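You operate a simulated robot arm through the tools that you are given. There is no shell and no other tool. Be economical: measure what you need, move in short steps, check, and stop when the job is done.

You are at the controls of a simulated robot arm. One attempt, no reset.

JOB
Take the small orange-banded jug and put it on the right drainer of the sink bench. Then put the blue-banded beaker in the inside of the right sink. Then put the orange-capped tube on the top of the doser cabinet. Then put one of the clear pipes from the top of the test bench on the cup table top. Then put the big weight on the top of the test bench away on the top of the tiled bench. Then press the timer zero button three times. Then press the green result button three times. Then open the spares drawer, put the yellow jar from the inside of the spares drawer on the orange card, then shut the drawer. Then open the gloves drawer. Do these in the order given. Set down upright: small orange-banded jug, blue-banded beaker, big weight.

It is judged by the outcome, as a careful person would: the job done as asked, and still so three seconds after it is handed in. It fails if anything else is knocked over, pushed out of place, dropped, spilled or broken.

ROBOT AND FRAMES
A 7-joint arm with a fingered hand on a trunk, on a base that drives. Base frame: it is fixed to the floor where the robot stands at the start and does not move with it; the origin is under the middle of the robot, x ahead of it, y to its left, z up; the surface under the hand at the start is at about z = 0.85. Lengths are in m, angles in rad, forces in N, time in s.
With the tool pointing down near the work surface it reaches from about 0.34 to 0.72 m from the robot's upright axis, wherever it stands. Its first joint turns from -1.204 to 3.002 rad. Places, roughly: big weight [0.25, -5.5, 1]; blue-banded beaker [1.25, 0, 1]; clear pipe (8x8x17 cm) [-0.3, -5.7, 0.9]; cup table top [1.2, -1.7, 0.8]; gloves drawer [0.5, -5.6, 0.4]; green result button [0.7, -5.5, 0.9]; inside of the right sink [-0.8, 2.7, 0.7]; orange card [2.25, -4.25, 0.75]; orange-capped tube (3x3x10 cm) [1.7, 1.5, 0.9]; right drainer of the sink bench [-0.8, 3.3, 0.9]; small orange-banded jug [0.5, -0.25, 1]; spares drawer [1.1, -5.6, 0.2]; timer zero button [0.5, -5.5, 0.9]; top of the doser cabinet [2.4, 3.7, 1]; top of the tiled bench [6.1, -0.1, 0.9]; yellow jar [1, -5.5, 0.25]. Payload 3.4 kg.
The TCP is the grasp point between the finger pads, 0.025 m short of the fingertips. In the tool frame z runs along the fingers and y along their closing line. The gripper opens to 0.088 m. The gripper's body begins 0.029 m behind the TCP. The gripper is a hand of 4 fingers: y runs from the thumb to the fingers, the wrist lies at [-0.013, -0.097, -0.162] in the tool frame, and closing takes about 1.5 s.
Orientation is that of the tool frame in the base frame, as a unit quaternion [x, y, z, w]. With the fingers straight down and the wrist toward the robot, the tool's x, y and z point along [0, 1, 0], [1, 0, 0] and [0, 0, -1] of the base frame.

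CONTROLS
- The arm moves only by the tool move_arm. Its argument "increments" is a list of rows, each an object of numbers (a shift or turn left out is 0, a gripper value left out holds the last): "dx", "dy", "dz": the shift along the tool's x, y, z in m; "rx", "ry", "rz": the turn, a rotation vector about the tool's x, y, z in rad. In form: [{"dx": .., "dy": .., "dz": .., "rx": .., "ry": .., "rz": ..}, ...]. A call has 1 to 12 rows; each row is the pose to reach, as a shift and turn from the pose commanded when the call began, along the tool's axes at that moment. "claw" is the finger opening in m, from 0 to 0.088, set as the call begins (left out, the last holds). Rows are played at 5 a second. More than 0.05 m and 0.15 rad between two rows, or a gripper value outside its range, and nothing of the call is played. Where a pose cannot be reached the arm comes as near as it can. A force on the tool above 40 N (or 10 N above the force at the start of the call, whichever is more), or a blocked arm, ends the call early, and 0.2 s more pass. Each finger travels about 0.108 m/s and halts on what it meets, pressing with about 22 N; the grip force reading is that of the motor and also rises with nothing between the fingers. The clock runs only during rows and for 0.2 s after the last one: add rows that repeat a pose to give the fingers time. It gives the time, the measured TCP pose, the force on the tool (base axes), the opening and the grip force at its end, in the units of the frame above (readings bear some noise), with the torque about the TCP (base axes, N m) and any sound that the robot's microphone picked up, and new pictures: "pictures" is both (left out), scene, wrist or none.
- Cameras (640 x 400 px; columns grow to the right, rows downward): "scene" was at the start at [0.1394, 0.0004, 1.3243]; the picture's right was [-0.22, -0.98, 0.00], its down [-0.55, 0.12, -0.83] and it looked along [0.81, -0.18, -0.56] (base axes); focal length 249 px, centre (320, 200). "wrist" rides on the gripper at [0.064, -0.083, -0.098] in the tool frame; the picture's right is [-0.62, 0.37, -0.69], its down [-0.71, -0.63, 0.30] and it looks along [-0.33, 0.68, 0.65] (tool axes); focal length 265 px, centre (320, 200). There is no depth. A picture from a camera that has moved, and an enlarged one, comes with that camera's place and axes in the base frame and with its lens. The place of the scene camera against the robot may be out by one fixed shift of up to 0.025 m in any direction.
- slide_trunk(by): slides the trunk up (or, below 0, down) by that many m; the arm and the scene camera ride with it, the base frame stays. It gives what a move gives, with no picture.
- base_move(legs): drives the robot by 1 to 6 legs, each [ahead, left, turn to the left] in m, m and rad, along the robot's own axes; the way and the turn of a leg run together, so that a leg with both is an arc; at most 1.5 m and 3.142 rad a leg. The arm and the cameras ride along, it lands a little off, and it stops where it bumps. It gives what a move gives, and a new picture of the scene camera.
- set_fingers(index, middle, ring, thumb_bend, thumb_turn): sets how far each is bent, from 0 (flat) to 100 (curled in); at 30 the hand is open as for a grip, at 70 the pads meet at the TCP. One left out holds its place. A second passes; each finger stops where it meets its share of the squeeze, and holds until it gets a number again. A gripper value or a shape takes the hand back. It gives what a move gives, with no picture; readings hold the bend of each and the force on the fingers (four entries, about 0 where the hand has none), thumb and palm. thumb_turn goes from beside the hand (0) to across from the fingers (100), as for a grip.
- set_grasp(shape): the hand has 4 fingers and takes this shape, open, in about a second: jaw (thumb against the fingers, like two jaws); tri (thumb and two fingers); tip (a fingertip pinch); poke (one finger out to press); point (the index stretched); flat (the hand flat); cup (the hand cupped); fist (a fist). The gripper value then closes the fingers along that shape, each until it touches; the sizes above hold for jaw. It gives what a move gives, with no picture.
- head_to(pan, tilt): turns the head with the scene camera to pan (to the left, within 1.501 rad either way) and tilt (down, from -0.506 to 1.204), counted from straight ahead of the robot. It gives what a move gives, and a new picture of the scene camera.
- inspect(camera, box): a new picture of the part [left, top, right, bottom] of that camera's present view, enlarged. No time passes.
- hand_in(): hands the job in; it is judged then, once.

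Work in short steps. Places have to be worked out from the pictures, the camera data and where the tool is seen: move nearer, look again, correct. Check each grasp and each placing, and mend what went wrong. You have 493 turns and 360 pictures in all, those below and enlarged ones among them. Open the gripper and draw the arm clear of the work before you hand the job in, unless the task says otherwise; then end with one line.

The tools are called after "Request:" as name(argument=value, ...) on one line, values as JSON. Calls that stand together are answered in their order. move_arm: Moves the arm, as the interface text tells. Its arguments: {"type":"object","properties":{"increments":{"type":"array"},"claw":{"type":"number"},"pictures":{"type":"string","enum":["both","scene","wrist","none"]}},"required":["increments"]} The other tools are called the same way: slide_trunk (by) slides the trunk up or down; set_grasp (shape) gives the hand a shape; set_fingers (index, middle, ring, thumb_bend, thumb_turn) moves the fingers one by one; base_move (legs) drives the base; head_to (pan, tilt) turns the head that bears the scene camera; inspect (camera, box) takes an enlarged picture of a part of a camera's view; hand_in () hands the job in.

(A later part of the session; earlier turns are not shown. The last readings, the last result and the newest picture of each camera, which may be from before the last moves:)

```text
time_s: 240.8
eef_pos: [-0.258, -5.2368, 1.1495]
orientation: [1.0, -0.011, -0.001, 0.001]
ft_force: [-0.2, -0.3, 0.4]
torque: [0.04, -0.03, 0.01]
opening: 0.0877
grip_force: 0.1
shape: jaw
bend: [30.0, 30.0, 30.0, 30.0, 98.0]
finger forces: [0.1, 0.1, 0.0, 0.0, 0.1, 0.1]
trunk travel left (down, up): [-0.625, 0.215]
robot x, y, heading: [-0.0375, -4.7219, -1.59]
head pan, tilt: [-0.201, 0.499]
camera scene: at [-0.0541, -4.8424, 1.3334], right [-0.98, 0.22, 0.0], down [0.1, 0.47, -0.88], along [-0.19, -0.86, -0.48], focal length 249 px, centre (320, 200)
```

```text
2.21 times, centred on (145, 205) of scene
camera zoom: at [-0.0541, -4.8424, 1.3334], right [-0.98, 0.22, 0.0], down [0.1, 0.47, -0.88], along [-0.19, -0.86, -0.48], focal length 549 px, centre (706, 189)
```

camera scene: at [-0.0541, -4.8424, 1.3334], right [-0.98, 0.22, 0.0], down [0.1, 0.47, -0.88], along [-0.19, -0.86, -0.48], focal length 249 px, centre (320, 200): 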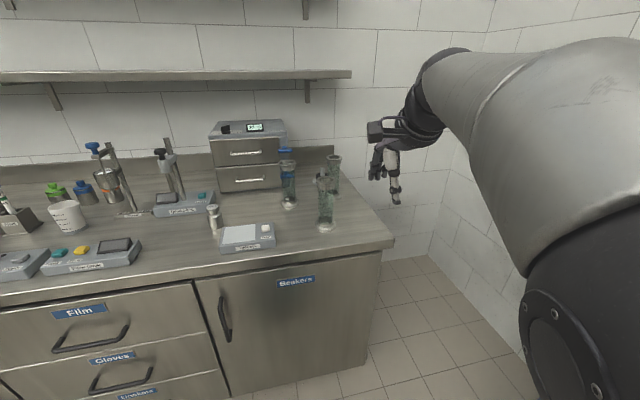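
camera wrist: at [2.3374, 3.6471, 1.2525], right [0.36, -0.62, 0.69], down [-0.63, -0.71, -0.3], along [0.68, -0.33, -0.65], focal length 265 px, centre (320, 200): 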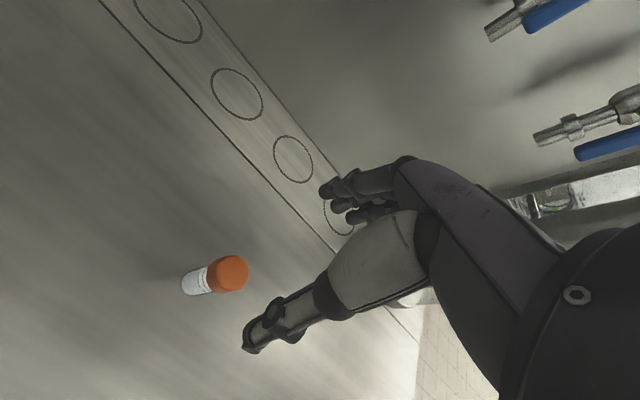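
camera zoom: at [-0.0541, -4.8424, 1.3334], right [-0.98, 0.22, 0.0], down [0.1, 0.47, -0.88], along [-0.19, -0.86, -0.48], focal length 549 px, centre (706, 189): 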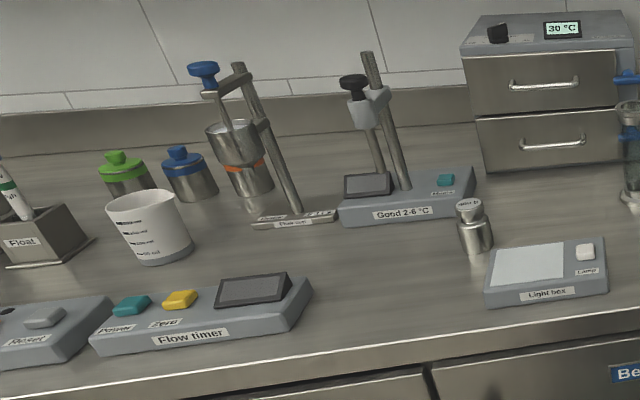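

The front clear pipe is at about (-0.227, -5.53), z 0.85–1.015, glass with steel flanges. I drive 0.17 m nearer, open the fingers wide and look with the wrist camera.

Request:
base_move(legs=[[0.17, 0, 0.02]])

Request:
set_fingers(index=17, middle=18, ring=18, thumb_bend=18)

Request:
move_arm(increments=[{"dx": 0.02, "dy": 0.03}, {"dx": 0.02, "dy": 0.06}])

```text
time_s: 242.3
eef_pos: [-0.2502, -5.4077, 1.1495]
orientation: [1.0, -0.001, 0.0, 0.001]
ft_force: [0.3, -0.4, 0.1]
torque: [0.01, 0.01, 0.02]
opening: 0.0878
grip_force: 0.0
shape: jaw
bend: [30.0, 30.0, 30.0, 30.0, 98.0]
finger forces: [0.0, 0.0, 0.1, 0.0, 0.1, 0.0]
trunk travel left (down, up): [-0.625, 0.215]
robot x, y, heading: [-0.0366, -4.8879, -1.576]
head pan, tilt: [-0.201, 0.499]
camera scene: at [-0.0528, -5.0107, 1.3332], right [-0.98, 0.2, 0.0], down [0.09, 0.47, -0.88], along [-0.17, -0.86, -0.48], focal length 249 px, centre (320, 200)
```

scene: 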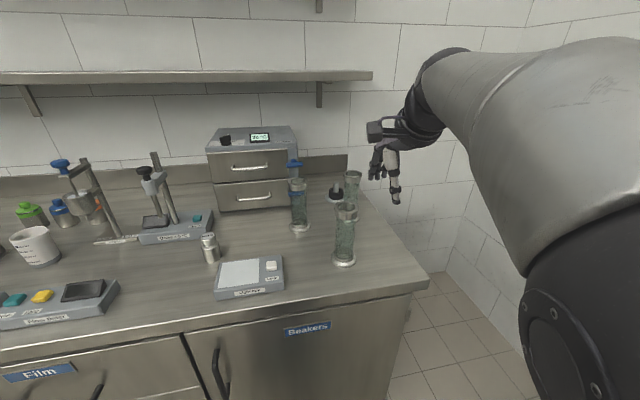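

```text
time_s: 243.3
eef_pos: [-0.2498, -5.407, 1.1508]
orientation: [1.0, -0.002, -0.001, 0.001]
ft_force: [-0.1, -0.4, -0.6]
torque: [0.0, 0.03, 0.02]
opening: 0.1079
grip_force: 0.1
shape: fingers
bend: [17.0, 18.0, 18.0, 18.0, 98.0]
finger forces: [0.0, 0.1, 0.1, 0.0, 0.0, 0.0]
trunk travel left (down, up): [-0.625, 0.215]
robot x, y, heading: [-0.0408, -4.8913, -1.568]
head pan, tilt: [-0.201, 0.499]
```

```text
time_s: 243.9
eef_pos: [-0.2309, -5.4706, 1.1511]
orientation: [1.0, -0.002, -0.001, 0.001]
ft_force: [-0.5, -0.8, 0.3]
torque: [0.03, -0.02, -0.03]
opening: 0.1079
grip_force: 0.0
shape: fingers
bend: [17.0, 18.0, 18.0, 18.0, 98.0]
finger forces: [0.0, 0.1, 0.0, 0.0, 0.1, 0.0]
trunk travel left (down, up): [-0.625, 0.215]
robot x, y, heading: [-0.038, -4.8877, -1.571]
head pan, tilt: [-0.201, 0.499]
camera scene: at [-0.0537, -5.0108, 1.3332], right [-0.98, 0.2, 0.0], down [0.1, 0.47, -0.88], along [-0.17, -0.86, -0.48], focal length 249 px, centre (320, 200)
camera wrist: at [-0.1669, -5.3869, 1.2495], right [-0.62, -0.37, 0.69], down [-0.71, 0.63, -0.3], along [-0.33, -0.68, -0.65], focal length 265 px, centre (320, 200)
```

scene: 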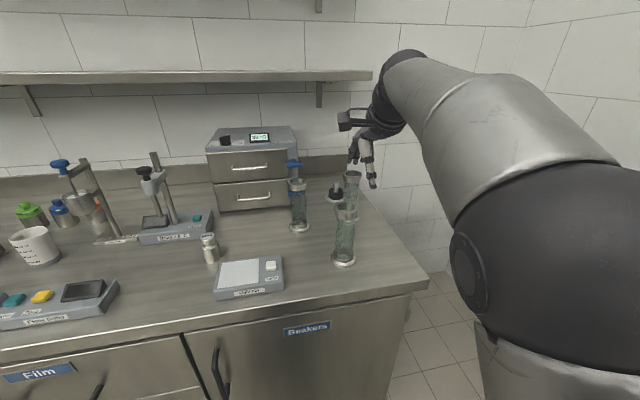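
wrist: 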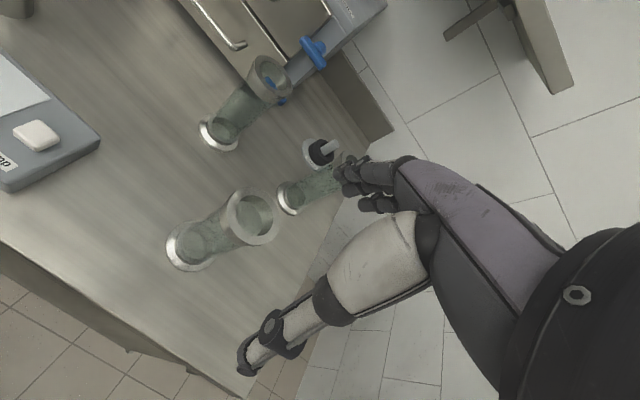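

Wrist view confirms the pipe at (-0.225, -5.537). I move above and lower near the flange.

Request:
move_arm(increments=[{"dx": 0.006, "dy": 0.035}, {"dx": 0.006, "dy": 0.066}, {"dx": 0.006, "dy": 0.066, "dz": 0.04}, {"dx": 0.006, "dy": 0.066, "dz": 0.08}], pictures="wrist")

```text
time_s: 244.9
eef_pos: [-0.2247, -5.5364, 1.0696]
orientation: [1.0, -0.002, 0.0, 0.001]
ft_force: [-0.5, -0.2, 0.3]
torque: [0.0, -0.02, -0.03]
opening: 0.1081
grip_force: 0.1
shape: fingers
bend: [17.0, 18.0, 18.0, 18.0, 98.0]
finger forces: [0.0, 0.0, 0.0, 0.0, 0.0, 0.1]
trunk travel left (down, up): [-0.625, 0.215]
robot x, y, heading: [-0.0361, -4.8934, -1.57]
head pan, tilt: [-0.201, 0.499]
camera wrist: at [-0.1609, -5.4521, 1.1681], right [-0.62, -0.37, 0.69], down [-0.71, 0.63, -0.3], along [-0.33, -0.68, -0.65], focal length 265 px, centre (320, 200)
```

wrist: 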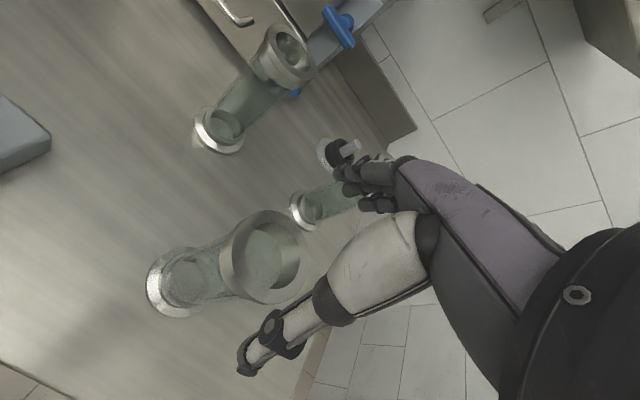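

Centred. Descend so the pads bracket the top flange and neck.

Request:
move_arm(increments=[{"dx": 0.003, "dz": 0.03}, {"dx": 0.003, "dz": 0.055}, {"dx": 0.003, "dz": 0.075}])

```text
time_s: 245.7
eef_pos: [-0.2221, -5.5346, 0.9939]
orientation: [1.0, -0.001, 0.0, 0.001]
ft_force: [-0.4, 0.2, -0.7]
torque: [0.01, -0.01, 0.03]
opening: 0.1081
grip_force: 0.1
shape: fingers
bend: [17.0, 18.0, 18.0, 18.0, 98.0]
finger forces: [0.1, 0.0, 0.1, 0.0, 0.1, 0.0]
trunk travel left (down, up): [-0.625, 0.215]
robot x, y, heading: [-0.0341, -4.8928, -1.568]
head pan, tilt: [-0.201, 0.499]
camera scene: at [-0.0531, -5.0103, 1.3333], right [-0.98, 0.2, 0.0], down [0.09, 0.47, -0.88], along [-0.17, -0.86, -0.48], focal length 249 px, centre (320, 200)
camera wrist: at [-0.1584, -5.4501, 1.0929], right [-0.62, -0.37, 0.69], down [-0.71, 0.63, -0.3], along [-0.33, -0.68, -0.65], focal length 265 px, centre (320, 200)
```

scene: 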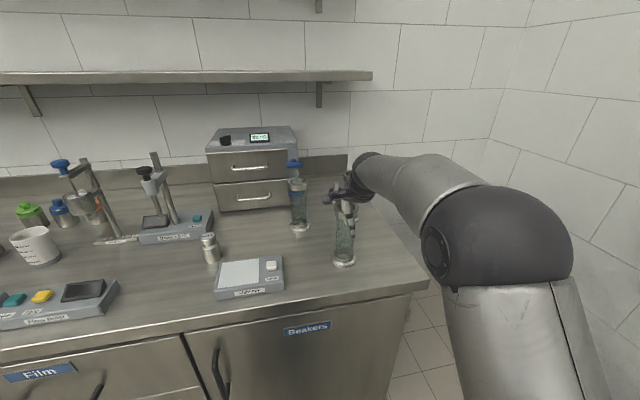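
wrist: 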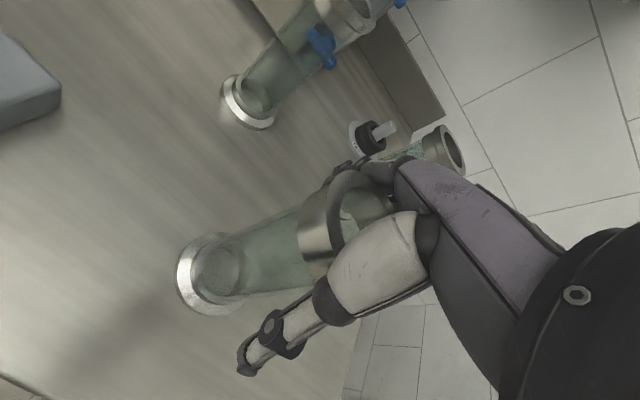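

Request:
move_arm(increments=[{"dz": 0.004}, {"dz": 0.004}, {"dz": 0.004}, {"dz": 0.004}, {"dz": 0.004}, {"dz": 0.004}, {"dz": 0.004}, {"dz": 0.004}], claw=0.02, pictures="none")

Request:
move_arm(increments=[{"dz": -0.01}, {"dz": -0.03}, {"dz": -0.06}, {"dz": -0.1}])

```text
time_s: 247.5
eef_pos: [-0.223, -5.5325, 0.9919]
orientation: [1.0, -0.001, -0.001, 0.002]
ft_force: [-1.3, -1.9, 6.2]
torque: [-0.03, 0.02, 0.04]
opening: 0.0465
grip_force: 21.9
shape: jaw
bend: [74.0, 42.0, 44.0, 69.0, 100.0]
finger forces: [13.6, 6.9, 2.4, 0.0, 20.7, 0.1]
trunk travel left (down, up): [-0.625, 0.215]
robot x, y, heading: [-0.0368, -4.8914, -1.57]
head pan, tilt: [-0.201, 0.499]
```

```text
time_s: 248.5
eef_pos: [-0.2216, -5.5309, 1.0909]
orientation: [1.0, -0.002, -0.001, 0.001]
ft_force: [0.7, 0.3, -2.3]
torque: [-0.01, -0.01, -0.02]
opening: 0.0463
grip_force: 21.6
shape: jaw
bend: [74.0, 42.0, 44.0, 69.0, 100.0]
finger forces: [12.5, 6.4, 2.5, 0.1, 21.6, 0.0]
trunk travel left (down, up): [-0.625, 0.215]
robot x, y, heading: [-0.0371, -4.8898, -1.571]
head pan, tilt: [-0.201, 0.499]
camera scene: at [-0.0526, -5.0097, 1.3333], right [-0.98, 0.2, 0.0], down [0.09, 0.47, -0.88], along [-0.17, -0.86, -0.48], focal length 249 px, centre (320, 200)
camera wrist: at [-0.1569, -5.447, 1.19], right [-0.62, -0.37, 0.69], down [-0.71, 0.63, -0.3], along [-0.33, -0.68, -0.65], focal length 265 px, centre (320, 200)
```

scene: 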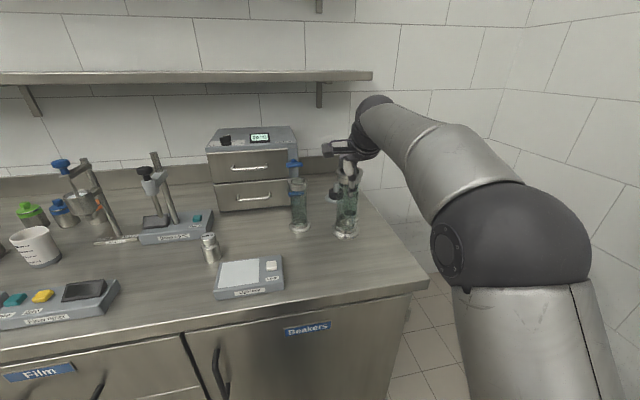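
wrist: 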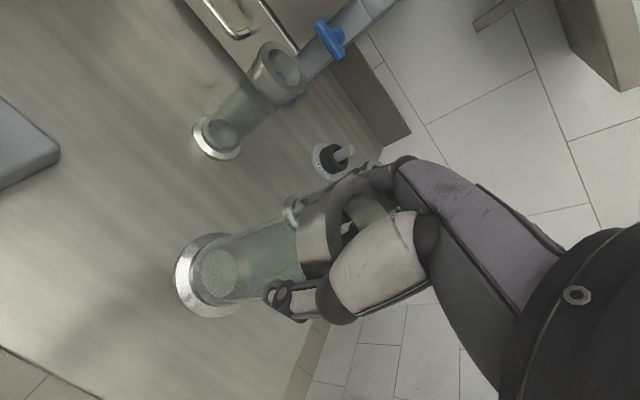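

The pipe is held upright. I lift and retract, then back away north toward the right end of the cup table.

Request:
move_arm(increments=[{"dz": -0.04}, {"dz": -0.08}, {"dz": -0.1, "dy": -0.04}, {"dz": -0.1, "dy": -0.08}, {"dz": -0.1, "dy": -0.12}], pictures="none")

Request:
base_move(legs=[[-1.0, 0, 0], [-1.3, 0.0, 0], [-0.95, 0.05, 0]])

Request:
head_to(pan=1.2, tilt=0.4)

```text
time_s: 249.7
eef_pos: [-0.2223, -5.4125, 1.1945]
orientation: [1.0, -0.002, -0.002, 0.002]
ft_force: [0.3, -0.3, -2.7]
torque: [-0.01, 0.0, -0.03]
opening: 0.0463
grip_force: 21.7
shape: jaw
bend: [74.0, 43.0, 45.0, 69.0, 100.0]
finger forces: [12.5, 6.2, 2.6, 0.0, 21.6, 0.0]
out of reach, approached as far as the arm can: row 2
trunk travel left (down, up): [-0.625, 0.215]
robot x, y, heading: [-0.0351, -4.8902, -1.569]
head pan, tilt: [-0.201, 0.499]
```

```text
time_s: 266.0
eef_pos: [-0.1828, -2.0756, 1.1924]
orientation: [1.0, -0.016, -0.002, 0.001]
ft_force: [0.6, -0.1, -4.2]
torque: [0.0, 0.03, -0.03]
opening: 0.0461
grip_force: 22.2
shape: jaw
bend: [74.0, 43.0, 45.0, 69.0, 100.0]
finger forces: [12.6, 6.2, 2.6, 0.0, 21.5, 0.1]
trunk travel left (down, up): [-0.625, 0.215]
robot x, y, heading: [0.0154, -1.5557, -1.599]
head pan, tilt: [-0.201, 0.499]
camera scene: at [-0.0018, -1.675, 1.3333], right [-0.97, 0.22, 0.0], down [0.11, 0.47, -0.88], along [-0.2, -0.86, -0.48], focal length 249 px, centre (320, 200)
```

scene: 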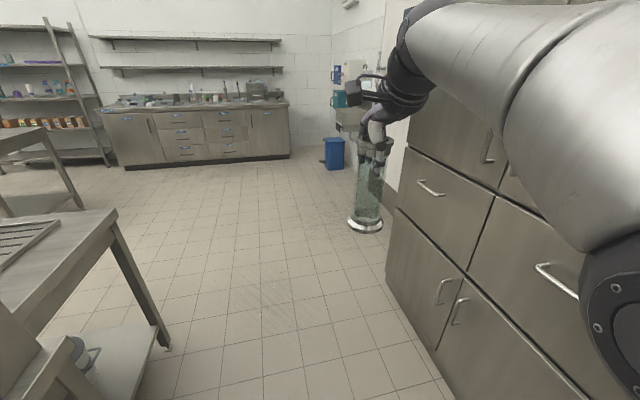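

```text
time_s: 267.5
eef_pos: [-0.1826, -2.0756, 1.1927]
orientation: [1.0, -0.016, -0.001, 0.001]
ft_force: [0.0, -1.2, -2.8]
torque: [0.01, -0.03, 0.0]
opening: 0.0462
grip_force: 22.3
shape: jaw
bend: [74.0, 43.0, 45.0, 69.0, 100.0]
finger forces: [12.6, 6.1, 2.7, 0.0, 21.5, 0.0]
trunk travel left (down, up): [-0.625, 0.215]
robot x, y, heading: [0.0166, -1.5575, -1.598]
head pan, tilt: [1.201, 0.4]
camera scene: at [0.1041, -1.6225, 1.3424], right [-0.39, -0.92, 0.0], down [-0.36, 0.15, -0.92], along [0.85, -0.36, -0.39], focal length 249 px, centre (320, 200)
```

scene: 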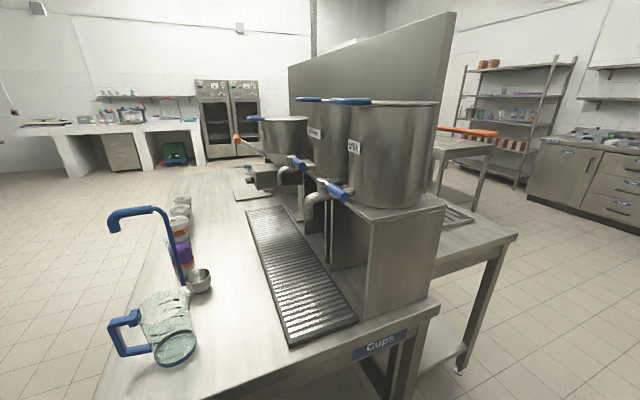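

Cup table: jug, ladle and cups on the left, drip tray from y≈-1.71; a free spot is near (0.62, -1.62). I shift away, turn to face the table end and look.

Request:
base_move(legs=[[-0.1, -0.22, 0], [0, 0, 1.598]])

Request:
head_to(pan=-0.1, tilt=0.5)

```text
time_s: 273.1
eef_pos: [0.3194, -1.642, 1.1921]
orientation: [0.712, 0.703, 0.0, 0.001]
ft_force: [-0.4, 0.2, -3.2]
torque: [0.02, -0.01, 0.01]
opening: 0.0457
grip_force: 21.7
shape: jaw
bend: [74.0, 43.0, 46.0, 69.0, 100.0]
finger forces: [11.8, 6.0, 2.9, 0.1, 20.5, 0.0]
trunk travel left (down, up): [-0.625, 0.215]
robot x, y, heading: [-0.2059, -1.4523, -0.005]
head pan, tilt: [1.201, 0.4]
camera scene: at [-0.1168, -1.3459, 1.3424], right [0.93, -0.37, 0.0], down [-0.14, -0.36, -0.92], along [0.34, 0.86, -0.39], focal length 249 px, centre (320, 200)
```

scene: 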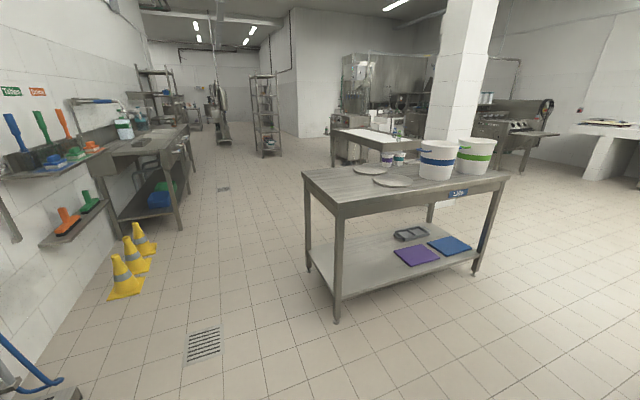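

```text
time_s: 274.6
eef_pos: [0.3185, -1.6405, 1.1915]
orientation: [0.711, 0.703, -0.001, 0.001]
ft_force: [-0.8, -0.6, -3.0]
torque: [0.02, -0.02, -0.02]
opening: 0.0456
grip_force: 22.3
shape: jaw
bend: [74.0, 43.0, 46.0, 69.0, 100.0]
finger forces: [12.0, 6.0, 2.9, 0.0, 20.4, 0.1]
trunk travel left (down, up): [-0.625, 0.215]
robot x, y, heading: [-0.203, -1.4507, -0.006]
head pan, tilt: [-0.099, 0.499]
camera scene: at [-0.0605, -1.4417, 1.3333], right [-0.11, -0.99, 0.0], down [-0.48, 0.05, -0.88], along [0.87, -0.09, -0.48], focal length 249 px, centre (320, 200)
```

scene: 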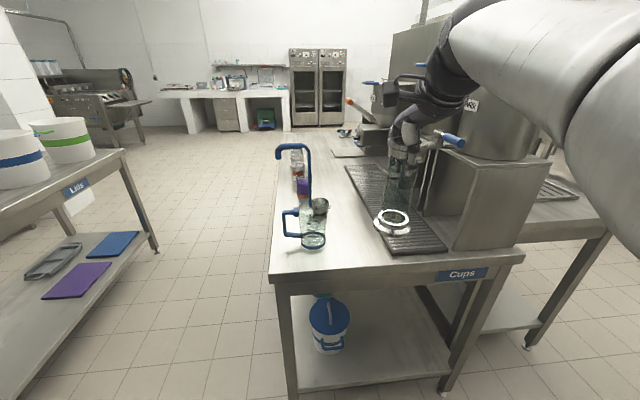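

Table end is at x≈0.41; target spot (0.62, -1.63). I move the base forward 0.2 and the arm over the spot.

Request:
base_move(legs=[[0.2, 0, 0]])

Request:
move_arm(increments=[{"dy": 0.04}, {"dy": 0.08}, {"dy": 0.1, "dz": 0.04}, {"dy": 0.1, "dz": 0.08}])

```text
time_s: 276.2
eef_pos: [0.5186, -1.644, 1.1924]
orientation: [0.712, 0.702, 0.0, 0.002]
ft_force: [0.3, 0.4, -2.8]
torque: [0.0, -0.01, 0.02]
opening: 0.0454
grip_force: 21.6
shape: jaw
bend: [74.0, 43.0, 46.0, 69.0, 100.0]
finger forces: [12.0, 6.1, 3.0, 0.0, 20.6, 0.0]
trunk travel left (down, up): [-0.625, 0.215]
robot x, y, heading: [-0.0046, -1.4515, -0.009]
head pan, tilt: [-0.099, 0.499]
camera scene: at [0.1406, -1.4434, 1.3332], right [-0.11, -0.99, 0.0], down [-0.48, 0.05, -0.88], along [0.87, -0.09, -0.48], focal length 249 px, centre (320, 200)
```

scene: 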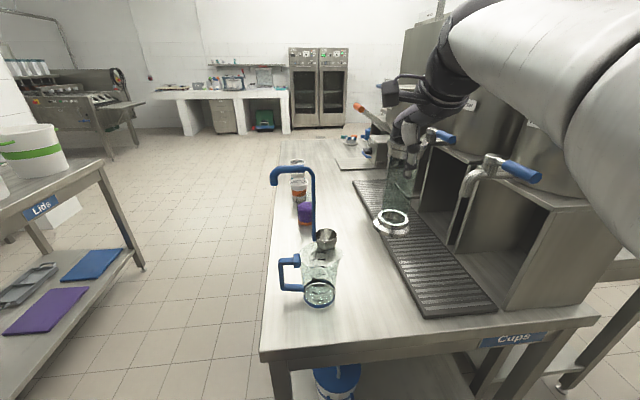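

```text
time_s: 277.2
eef_pos: [0.6201, -1.6447, 1.1121]
orientation: [0.712, 0.702, 0.0, 0.0]
ft_force: [1.3, -0.5, -2.7]
torque: [0.01, 0.02, 0.03]
opening: 0.0454
grip_force: 21.8
shape: jaw
bend: [74.0, 43.0, 46.0, 69.0, 100.0]
finger forces: [12.0, 6.0, 2.9, 0.0, 20.4, 0.1]
trunk travel left (down, up): [-0.625, 0.215]
robot x, y, heading: [-0.0036, -1.4513, -0.01]
head pan, tilt: [-0.099, 0.499]
camera scene: at [0.1402, -1.4435, 1.3332], right [-0.11, -0.99, 0.0], down [-0.48, 0.05, -0.88], along [0.87, -0.09, -0.48], focal length 249 px, centre (320, 200)
camera wrist: at [0.537, -1.5786, 1.2107], right [0.36, -0.62, 0.69], down [-0.64, -0.71, -0.3], along [0.68, -0.33, -0.65], focal length 265 px, centre (320, 200)
```

scene: 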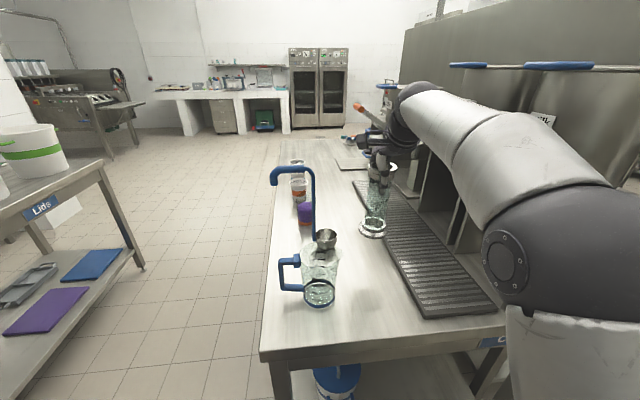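
wrist: 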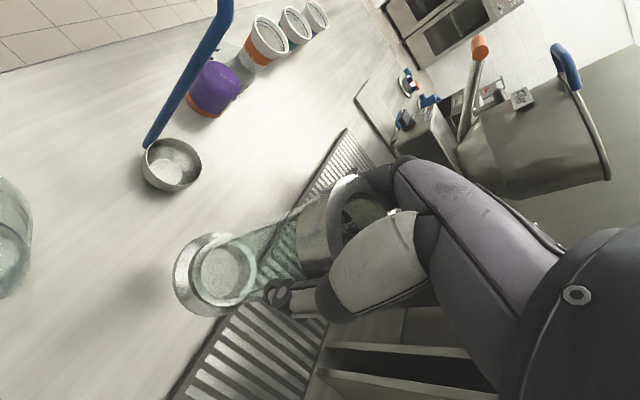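

Tray edge is at y -1.72, jug edge about -1.545. I shift 1 cm left and lower to 2 cm above the table.

Request:
move_arm(increments=[{"dx": 0.01, "dz": 0.03}, {"dx": 0.01, "dz": 0.06}, {"dx": 0.01, "dz": 0.08}, {"dx": 0.01, "dz": 0.095}])

```text
time_s: 278.2
eef_pos: [0.6193, -1.6347, 1.0187]
orientation: [0.712, 0.702, 0.001, 0.001]
ft_force: [-0.2, 0.6, -2.9]
torque: [0.0, 0.01, 0.02]
opening: 0.0458
grip_force: 22.4
shape: jaw
bend: [74.0, 43.0, 46.0, 69.0, 100.0]
finger forces: [12.1, 6.1, 2.8, 0.0, 20.4, 0.0]
trunk travel left (down, up): [-0.625, 0.215]
robot x, y, heading: [-0.0043, -1.4548, -0.009]
head pan, tilt: [-0.099, 0.499]
camera scene: at [0.1403, -1.4437, 1.3332], right [-0.11, -0.99, 0.0], down [-0.48, 0.05, -0.88], along [0.87, -0.09, -0.48], focal length 249 px, centre (320, 200)
camera wrist: at [0.5365, -1.5686, 1.1174], right [0.36, -0.62, 0.69], down [-0.64, -0.71, -0.3], along [0.68, -0.33, -0.65], focal length 265 px, centre (320, 200)
```

scene: 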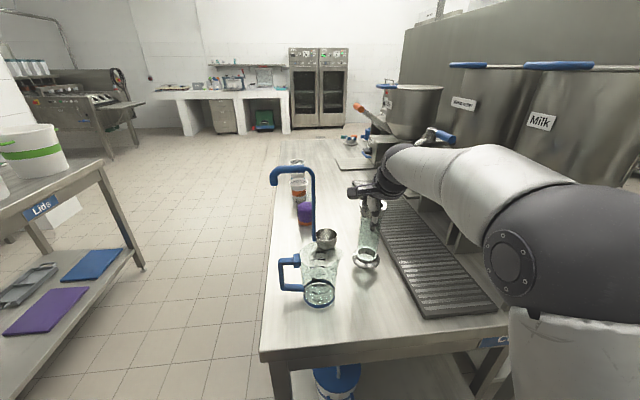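
wrist: 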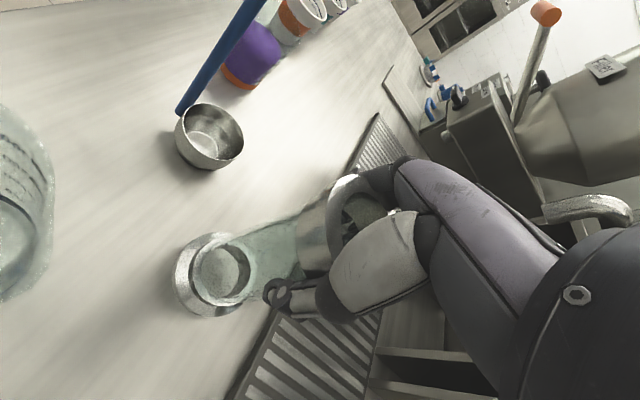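

About 2.5 cm to go; I continue in small steps to contact.

Request:
move_arm(increments=[{"dz": 0.008}, {"dz": 0.016}, {"dz": 0.02}], pictures="none")

```text
time_s: 279.0
eef_pos: [0.6197, -1.6349, 0.9968]
orientation: [0.712, 0.703, 0.0, 0.001]
ft_force: [0.2, -0.5, -3.2]
torque: [-0.01, 0.01, 0.03]
opening: 0.0458
grip_force: 22.0
shape: jaw
bend: [74.0, 43.0, 46.0, 69.0, 100.0]
finger forces: [12.0, 6.0, 2.8, 0.0, 20.5, 0.0]
trunk travel left (down, up): [-0.625, 0.215]
robot x, y, heading: [-0.0019, -1.4536, -0.009]
head pan, tilt: [-0.099, 0.499]
```

Request:
move_arm(increments=[{"dz": 0.004}, {"dz": 0.008}, {"dz": 0.011}], pictures="scene")

```text
time_s: 279.8
eef_pos: [0.6188, -1.634, 0.9905]
orientation: [0.711, 0.703, 0.003, 0.004]
ft_force: [2.6, -0.2, 11.4]
torque: [-0.03, 0.01, -0.03]
opening: 0.0457
grip_force: 22.1
shape: jaw
bend: [74.0, 43.0, 46.0, 70.0, 100.0]
finger forces: [14.7, 7.0, 3.4, 0.0, 20.6, 0.0]
trunk travel left (down, up): [-0.625, 0.215]
robot x, y, heading: [-0.006, -1.4499, -0.005]
head pan, tilt: [-0.099, 0.499]
camera scene: at [0.138, -1.4427, 1.3338], right [-0.11, -0.99, 0.0], down [-0.47, 0.05, -0.88], along [0.87, -0.09, -0.48], focal length 249 px, centre (320, 200)
```

scene: 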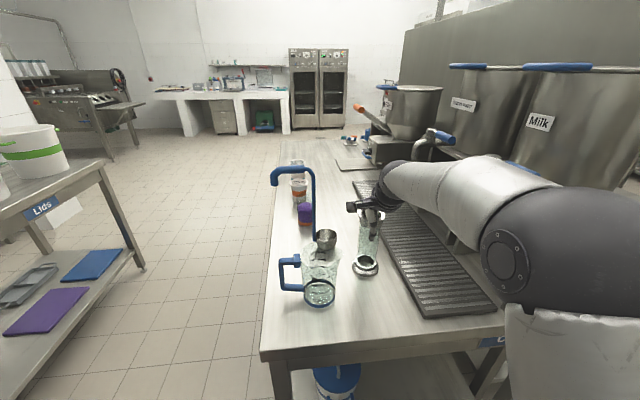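

Contact. Ease up and open wide.

Request:
move_arm(increments=[{"dz": -0.004}, {"dz": -0.005}], pictures="none")

Request:
set_fingers(index=20, middle=20, ring=20, thumb_bend=20)

Request:
move_arm(increments=[{"dz": -0.02}, {"dz": -0.05}, {"dz": -0.09}, {"dz": -0.12}])

```text
time_s: 280.4
eef_pos: [0.6184, -1.6349, 0.9917]
orientation: [0.712, 0.703, -0.001, 0.0]
ft_force: [1.7, 1.0, 2.1]
torque: [0.0, 0.07, 0.01]
opening: 0.0455
grip_force: 22.2
shape: jaw
bend: [74.0, 43.0, 46.0, 70.0, 100.0]
finger forces: [13.4, 6.5, 2.9, 0.0, 21.1, 0.0]
trunk travel left (down, up): [-0.625, 0.215]
robot x, y, heading: [-0.0031, -1.4557, -0.005]
head pan, tilt: [-0.099, 0.499]
```

```text
time_s: 281.4
eef_pos: [0.6184, -1.6356, 0.9928]
orientation: [0.712, 0.702, 0.0, 0.001]
ft_force: [-0.7, -0.4, 0.1]
torque: [-0.02, -0.01, -0.03]
opening: 0.1028
grip_force: 0.2
shape: fingers
bend: [20.0, 20.0, 20.0, 20.0, 100.0]
finger forces: [0.1, 0.0, 0.0, 0.0, 0.0, 0.0]
trunk travel left (down, up): [-0.625, 0.215]
robot x, y, heading: [-0.0025, -1.4541, -0.009]
head pan, tilt: [-0.099, 0.499]
```

```text
time_s: 282.4
eef_pos: [0.6171, -1.6322, 1.1119]
orientation: [0.712, 0.702, -0.001, 0.001]
ft_force: [-0.2, 0.2, 0.0]
torque: [0.0, 0.0, -0.03]
opening: 0.1027
grip_force: 0.0
shape: fingers
bend: [20.0, 20.0, 20.0, 20.0, 100.0]
finger forces: [0.1, 0.0, 0.0, 0.0, 0.1, 0.0]
trunk travel left (down, up): [-0.625, 0.215]
robot x, y, heading: [-0.0032, -1.4541, -0.011]
head pan, tilt: [-0.099, 0.499]
camera scene: at [0.1393, -1.4434, 1.3333], right [-0.11, -0.99, 0.0], down [-0.48, 0.05, -0.88], along [0.87, -0.09, -0.48], focal length 249 px, centre (320, 200)
camera wrist: at [0.5345, -1.567, 1.2111], right [0.36, -0.62, 0.69], down [-0.64, -0.71, -0.3], along [0.68, -0.33, -0.65], focal length 265 px, centre (320, 200)
```

scene: 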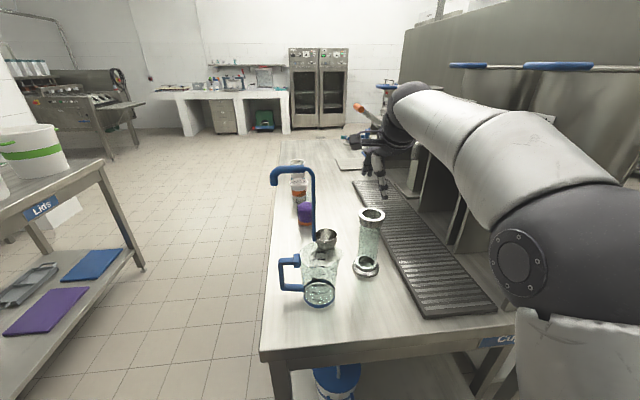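
wrist: 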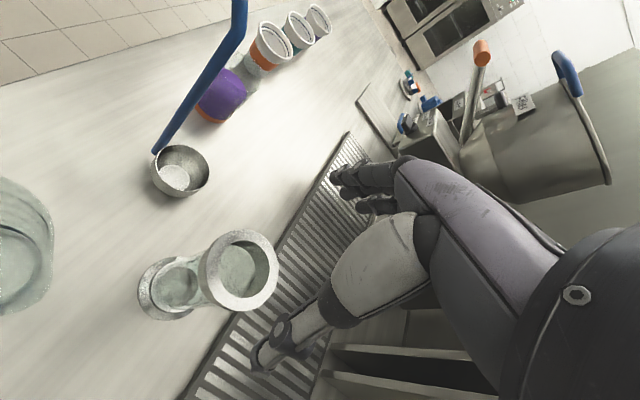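

The pipe stands upright on the cup table. I retract and return to the test bench for the big weight, around (0.14, -5.6).

Request:
move_arm(increments=[{"dz": -0.04}, {"dz": -0.07, "dy": -0.03}, {"dz": -0.08, "dy": -0.07}, {"dz": -0.08, "dy": -0.11}], pictures="none")

Request:
base_move(legs=[[-0.22, 0, 0], [0, 0, -1.562], [1.5, 0, 0], [1.5, 0, 0], [0.35, 0.54, 0]])

Request:
head_to(pan=-0.1, tilt=0.6)

```text
time_s: 283.4
eef_pos: [0.5087, -1.6307, 1.1851]
orientation: [0.712, 0.702, -0.001, -0.005]
ft_force: [0.1, 0.7, 0.1]
torque: [-0.06, 0.03, -0.03]
opening: 0.103
grip_force: 0.0
shape: fingers
bend: [20.0, 20.0, 20.0, 20.0, 100.0]
finger forces: [0.0, 0.1, 0.0, 0.0, 0.1, 0.0]
trunk travel left (down, up): [-0.625, 0.215]
robot x, y, heading: [-0.006, -1.4548, -0.007]
head pan, tilt: [-0.099, 0.499]
```

```text
time_s: 306.6
eef_pos: [0.1677, -5.4058, 1.188]
orientation: [1.0, 0.006, -0.001, 0.001]
ft_force: [-0.2, 0.2, -0.7]
torque: [0.0, 0.01, -0.01]
opening: 0.1031
grip_force: 0.0
shape: fingers
bend: [20.0, 20.0, 20.0, 20.0, 100.0]
finger forces: [0.1, 0.1, 0.0, 0.0, 0.1, 0.0]
trunk travel left (down, up): [-0.625, 0.215]
robot x, y, heading: [0.3369, -4.8871, -1.553]
head pan, tilt: [-0.099, 0.499]
camera scene: at [0.3284, -5.0094, 1.3354], right [-0.99, 0.12, 0.0], down [0.05, 0.46, -0.89], along [-0.11, -0.88, -0.46], focal length 249 px, centre (320, 200)
```

scene: 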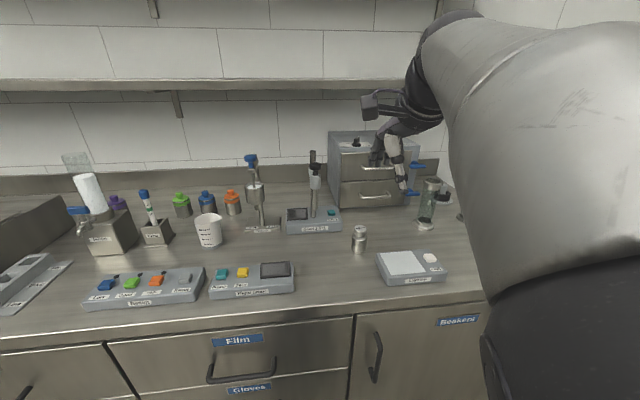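

```text
time_s: 307.2
eef_pos: [0.1668, -5.4046, 1.1897]
orientation: [1.0, 0.007, -0.001, -0.001]
ft_force: [-0.1, -0.5, -0.2]
torque: [0.01, 0.01, 0.03]
opening: 0.1032
grip_force: 0.0
shape: fingers
bend: [20.0, 20.0, 20.0, 20.0, 100.0]
finger forces: [0.0, 0.0, 0.0, 0.1, 0.0, 0.0]
trunk travel left (down, up): [-0.625, 0.215]
robot x, y, heading: [0.3328, -4.8882, -1.552]
head pan, tilt: [-0.099, 0.6]
camera scene: at [0.3283, -5.0089, 1.3341], right [-0.99, 0.12, 0.0], down [0.06, 0.47, -0.88], along [-0.1, -0.88, -0.47], focal length 249 px, centre (320, 200)
```

scene: 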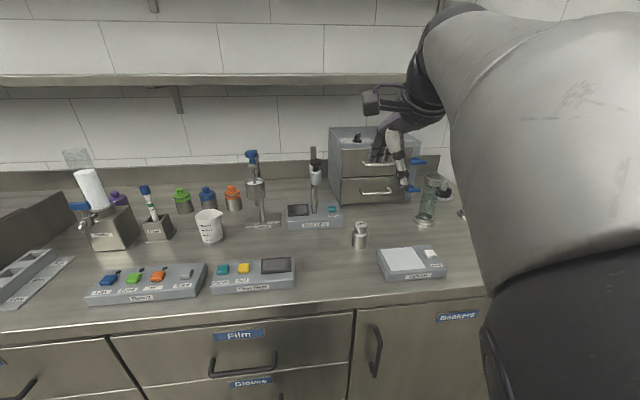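

The weight is at about (0.142, -5.59). I zoom in and bring the hand nearer.

Request:
inspect(camera="scene", box=[280, 180, 460, 290])

Request:
move_arm(increments=[{"dx": -0.01, "dy": 0.04}, {"dx": -0.02, "dy": 0.08}, {"dx": -0.025, "dy": 0.11, "dz": 0.03}, {"dx": -0.025, "dy": 0.12, "dz": 0.06}], pictures="wrist")

```text
3.56 times, centred on (370, 235) of scene
camera zoom: at [0.3283, -5.0089, 1.3341], right [-0.99, 0.12, 0.0], down [0.06, 0.47, -0.88], along [-0.1, -0.88, -0.47], focal length 884 px, centre (142, 76)
```

zoom: 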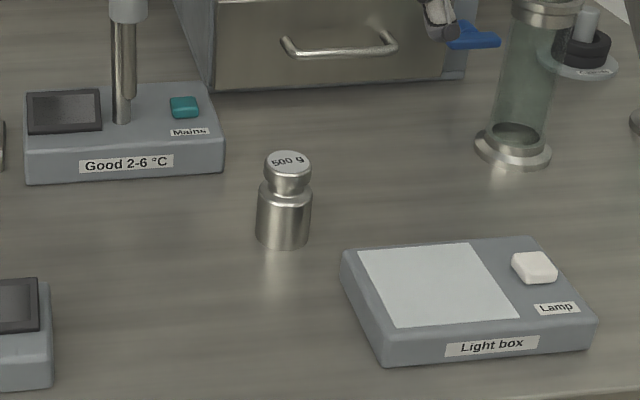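

```text
time_s: 308.2
eef_pos: [0.1444, -5.5227, 1.1295]
orientation: [1.0, 0.006, -0.001, 0.001]
ft_force: [0.2, 0.6, 0.7]
torque: [0.01, 0.01, 0.01]
opening: 0.1029
grip_force: 0.1
shape: fingers
bend: [20.0, 20.0, 20.0, 20.0, 100.0]
finger forces: [0.0, 0.1, 0.0, 0.1, 0.0, 0.1]
trunk travel left (down, up): [-0.625, 0.215]
robot x, y, heading: [0.3339, -4.8858, -1.555]
head pan, tilt: [-0.099, 0.6]
camera wrist: at [0.2065, -5.4365, 1.2293], right [-0.61, -0.37, 0.69], down [-0.72, 0.62, -0.3], along [-0.32, -0.69, -0.65], focal length 265 px, centre (320, 200)
```

wrist: 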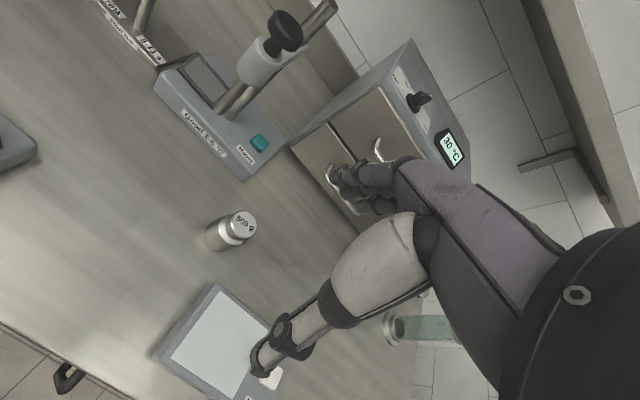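

Weight "500 g" is at (0.137, -5.607), top z≈0.932. Set jaw, go above it.

Request:
set_grasp(shape="jaw")

Request:
move_arm(increments=[{"dx": -0.006, "dy": 0.04}, {"dx": -0.006, "dy": 0.084, "dz": 0.02}, {"dx": -0.006, "dy": 0.084, "dz": 0.06}, {"dx": -0.006, "dy": 0.084, "dz": 0.1}, {"dx": -0.006, "dy": 0.084, "dz": 0.14}], pictures="wrist")

```text
time_s: 309.1
eef_pos: [0.1429, -5.5225, 1.1305]
orientation: [1.0, 0.006, -0.001, 0.001]
ft_force: [-0.1, 0.1, -0.2]
torque: [0.01, 0.0, -0.01]
opening: 0.0881
grip_force: 0.1
shape: jaw
bend: [30.0, 30.0, 30.0, 30.0, 98.0]
finger forces: [0.0, 0.0, 0.0, 0.0, 0.1, 0.0]
trunk travel left (down, up): [-0.625, 0.215]
robot x, y, heading: [0.3367, -4.8867, -1.557]
head pan, tilt: [-0.099, 0.6]
```

```text
time_s: 310.3
eef_pos: [0.1372, -5.611, 0.9897]
orientation: [1.0, 0.005, -0.001, 0.001]
ft_force: [-1.0, 0.3, -0.2]
torque: [0.01, -0.02, 0.0]
opening: 0.088
grip_force: 0.1
shape: jaw
bend: [30.0, 30.0, 30.0, 30.0, 98.0]
finger forces: [0.0, 0.1, 0.0, 0.0, 0.0, 0.0]
out of reach, approached as far as the arm can: row 1, 2, 3, 4
trunk travel left (down, up): [-0.625, 0.215]
robot x, y, heading: [0.3369, -4.888, -1.556]
head pan, tilt: [-0.099, 0.6]
camera wrist: at [0.2006, -5.5259, 1.0892], right [-0.61, -0.38, 0.69], down [-0.72, 0.62, -0.3], along [-0.32, -0.69, -0.65], focal length 265 px, centre (320, 200)
```

wrist: 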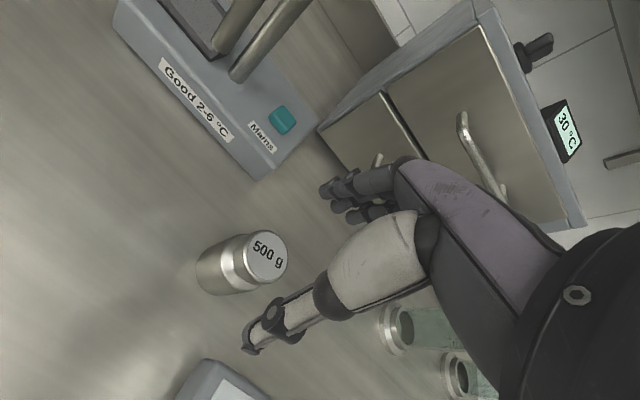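

Reach is at its limit here; I move the base 6 cm closer and pull the arm back by the same.

Request:
base_move(legs=[[0.06, 0, 0]])

Request:
move_arm(increments=[{"dy": -0.03}, {"dy": -0.057}], pictures="wrist")

```text
time_s: 311.3
eef_pos: [0.1399, -5.6703, 0.9891]
orientation: [1.0, 0.006, 0.0, 0.001]
ft_force: [-0.4, 0.2, -1.5]
torque: [0.0, 0.03, 0.04]
opening: 0.088
grip_force: 0.1
shape: jaw
bend: [30.0, 30.0, 30.0, 30.0, 98.0]
finger forces: [0.0, 0.0, 0.1, 0.0, 0.0, 0.0]
trunk travel left (down, up): [-0.625, 0.215]
robot x, y, heading: [0.3334, -4.9496, -1.555]
head pan, tilt: [-0.099, 0.6]
camera scene: at [0.333, -5.0668, 1.3241], right [-1.0, 0.08, 0.0], down [0.05, 0.56, -0.82], along [-0.07, -0.82, -0.57], focal length 249 px, centre (320, 200)
```

scene: 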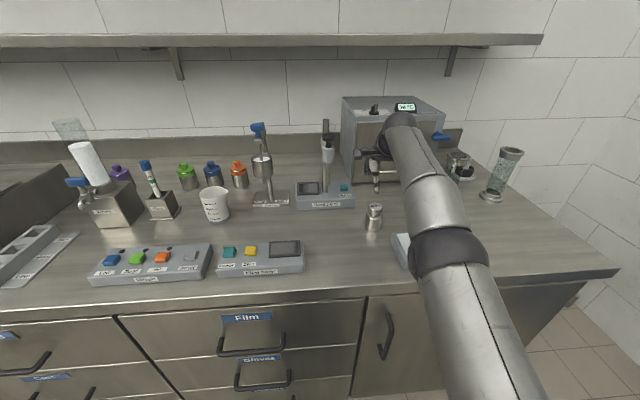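

```text
time_s: 311.9
eef_pos: [0.1375, -5.6112, 0.9939]
orientation: [1.0, 0.007, -0.001, 0.002]
ft_force: [-0.2, 0.7, -0.6]
torque: [0.02, -0.02, -0.03]
opening: 0.0878
grip_force: 0.0
shape: jaw
bend: [30.0, 30.0, 30.0, 30.0, 98.0]
finger forces: [0.0, 0.0, 0.0, 0.0, 0.1, 0.0]
trunk travel left (down, up): [-0.625, 0.215]
robot x, y, heading: [0.335, -4.9461, -1.554]
head pan, tilt: [-0.099, 0.6]
camera wrist: at [0.2014, -5.5256, 1.0924], right [-0.61, -0.37, 0.7], down [-0.72, 0.62, -0.3], along [-0.32, -0.69, -0.65], focal length 265 px, centre (320, 200)
```

wrist: 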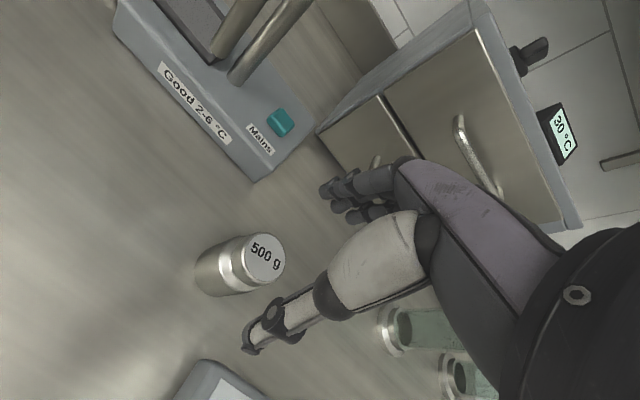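

Aligned. Descend to TCP z 0.907 and grip.

Request:
move_arm(increments=[{"dz": 0.03}, {"dz": 0.06}, {"dz": 0.086}], pictures="wrist")

Request:
move_arm(increments=[{"dz": 0.0}, {"dz": 0.0}, {"dz": 0.0}, {"dz": 0.0}, {"dz": 0.0}, {"dz": 0.0}, {"dz": 0.0}, {"dz": 0.0}], claw=0.0, pictures="wrist")

```text
time_s: 312.7
eef_pos: [0.1373, -5.6124, 0.9039]
orientation: [1.0, 0.006, 0.0, 0.001]
ft_force: [0.2, 0.4, 0.6]
torque: [0.03, 0.02, 0.05]
opening: 0.0879
grip_force: 0.0
shape: jaw
bend: [30.0, 30.0, 30.0, 30.0, 98.0]
finger forces: [0.1, 0.0, 0.1, 0.0, 0.0, 0.1]
trunk travel left (down, up): [-0.625, 0.215]
robot x, y, heading: [0.3348, -4.9479, -1.556]
head pan, tilt: [-0.099, 0.6]
camera wrist: at [0.2004, -5.5268, 1.0033], right [-0.61, -0.38, 0.69], down [-0.72, 0.62, -0.3], along [-0.32, -0.69, -0.65], focal length 265 px, centre (320, 200)
```

wrist: 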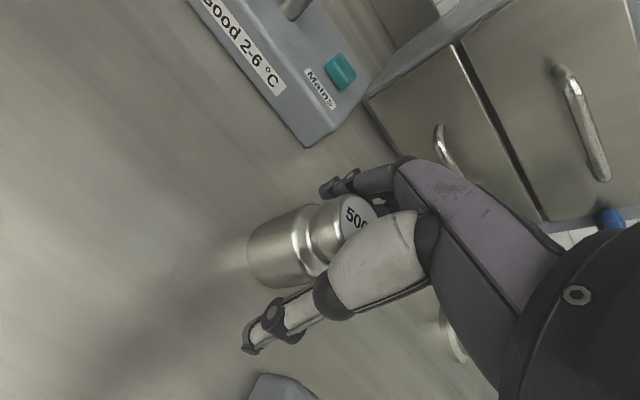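

```text
time_s: 314.5
eef_pos: [0.1369, -5.6108, 0.9052]
orientation: [1.0, 0.006, -0.001, 0.0]
ft_force: [0.7, 0.6, 0.4]
torque: [0.01, -0.02, 0.0]
opening: 0.0389
grip_force: 21.8
shape: jaw
bend: [73.0, 39.0, 42.0, 74.0, 100.0]
finger forces: [10.8, 6.0, 1.5, 0.0, 19.0, 0.0]
trunk travel left (down, up): [-0.625, 0.215]
robot x, y, heading: [0.337, -4.9483, -1.554]
head pan, tilt: [-0.099, 0.6]
camera wrist: at [0.2005, -5.5266, 1.0035], right [-0.61, -0.38, 0.69], down [-0.72, 0.62, -0.3], along [-0.32, -0.69, -0.65], focal length 265 px, centre (320, 200)
```

wrist: 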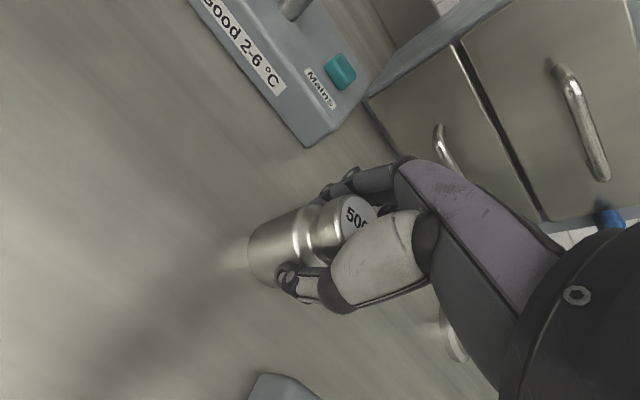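

Gripped around neck and shoulder. Lift and check that it hangs straight.

Request:
move_arm(increments=[{"dz": -0.01}, {"dz": -0.03}, {"dz": -0.06}, {"dz": -0.1}, {"dz": -0.13}])

```text
time_s: 315.7
eef_pos: [0.1381, -5.6114, 1.0341]
orientation: [1.0, 0.006, -0.001, 0.0]
ft_force: [0.5, -0.2, -4.4]
torque: [0.0, -0.03, 0.01]
opening: 0.039
grip_force: 21.7
shape: jaw
bend: [73.0, 39.0, 43.0, 74.0, 100.0]
finger forces: [11.1, 6.6, 1.6, 0.1, 18.7, 0.1]
trunk travel left (down, up): [-0.625, 0.215]
robot x, y, heading: [0.3359, -4.9481, -1.551]
head pan, tilt: [-0.099, 0.6]
camera scene: at [0.3325, -5.0661, 1.3241], right [-1.0, 0.08, 0.0], down [0.05, 0.56, -0.82], along [-0.07, -0.82, -0.57], focal length 249 px, centre (320, 200)
camera wrist: at [0.2005, -5.5265, 1.1334], right [-0.61, -0.38, 0.69], down [-0.72, 0.62, -0.3], along [-0.32, -0.69, -0.65], focal length 265 px, centre (320, 200)
```

scene: 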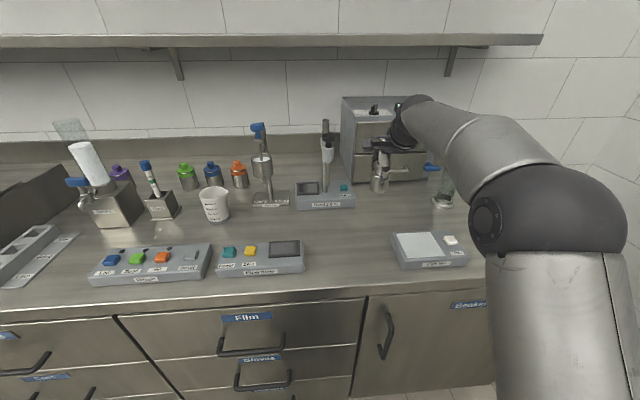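
wrist: 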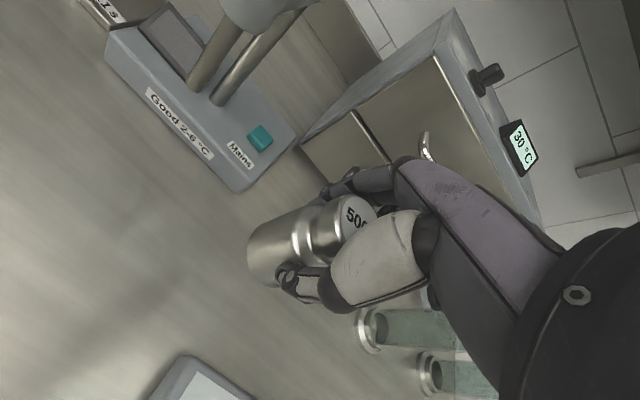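

The weight is held straight. I retract, back out north to y≈-0.8, then turn east between the two tables toward the tiled bench.

Request:
move_arm(increments=[{"dz": -0.04}, {"dz": -0.08, "dy": -0.02}, {"dz": -0.11, "dy": -0.06}, {"dz": -0.13, "dy": -0.1}, {"dz": -0.13, "dy": -0.14}], pictures="none")

Request:
base_move(legs=[[-0.7, -0.5, -0.02], [-1.5, 0, 0], [-1.5, 0, 0], [-0.42, 0, 0]])

```text
time_s: 316.9
eef_pos: [0.142, -5.4683, 1.1632]
orientation: [1.0, 0.007, -0.004, 0.001]
ft_force: [1.9, 0.4, -3.7]
torque: [0.03, -0.01, -0.05]
opening: 0.0389
grip_force: 21.9
shape: jaw
bend: [73.0, 40.0, 43.0, 74.0, 100.0]
finger forces: [12.3, 6.6, 1.7, 0.0, 19.7, 0.0]
trunk travel left (down, up): [-0.625, 0.215]
robot x, y, heading: [0.3358, -4.9467, -1.552]
head pan, tilt: [-0.099, 0.6]
```

```text
time_s: 337.5
eef_pos: [-0.3039, -1.3951, 1.1614]
orientation: [1.0, -0.024, -0.001, 0.0]
ft_force: [-0.1, 0.3, -3.8]
torque: [0.07, -0.04, 0.0]
opening: 0.0386
grip_force: 21.5
shape: jaw
bend: [73.0, 40.0, 43.0, 74.0, 100.0]
finger forces: [12.0, 6.6, 1.7, 0.0, 19.3, 0.0]
trunk travel left (down, up): [-0.625, 0.215]
robot x, y, heading: [-0.0716, -0.8839, -1.609]
head pan, tilt: [-0.099, 0.6]
camera scene: at [-0.085, -1.0018, 1.3242], right [-0.99, 0.14, 0.0], down [0.08, 0.56, -0.82], along [-0.12, -0.82, -0.57], focal length 249 px, centre (320, 200)
```

scene: 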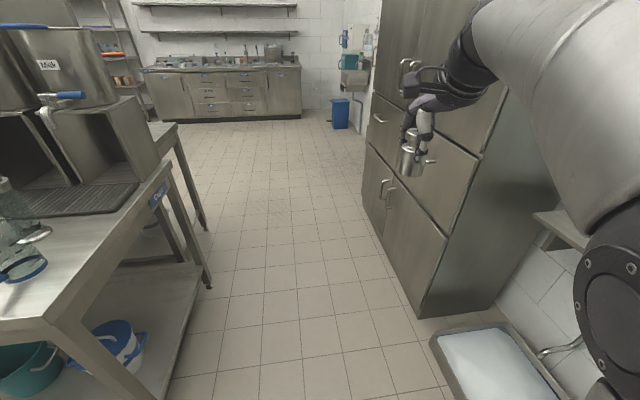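

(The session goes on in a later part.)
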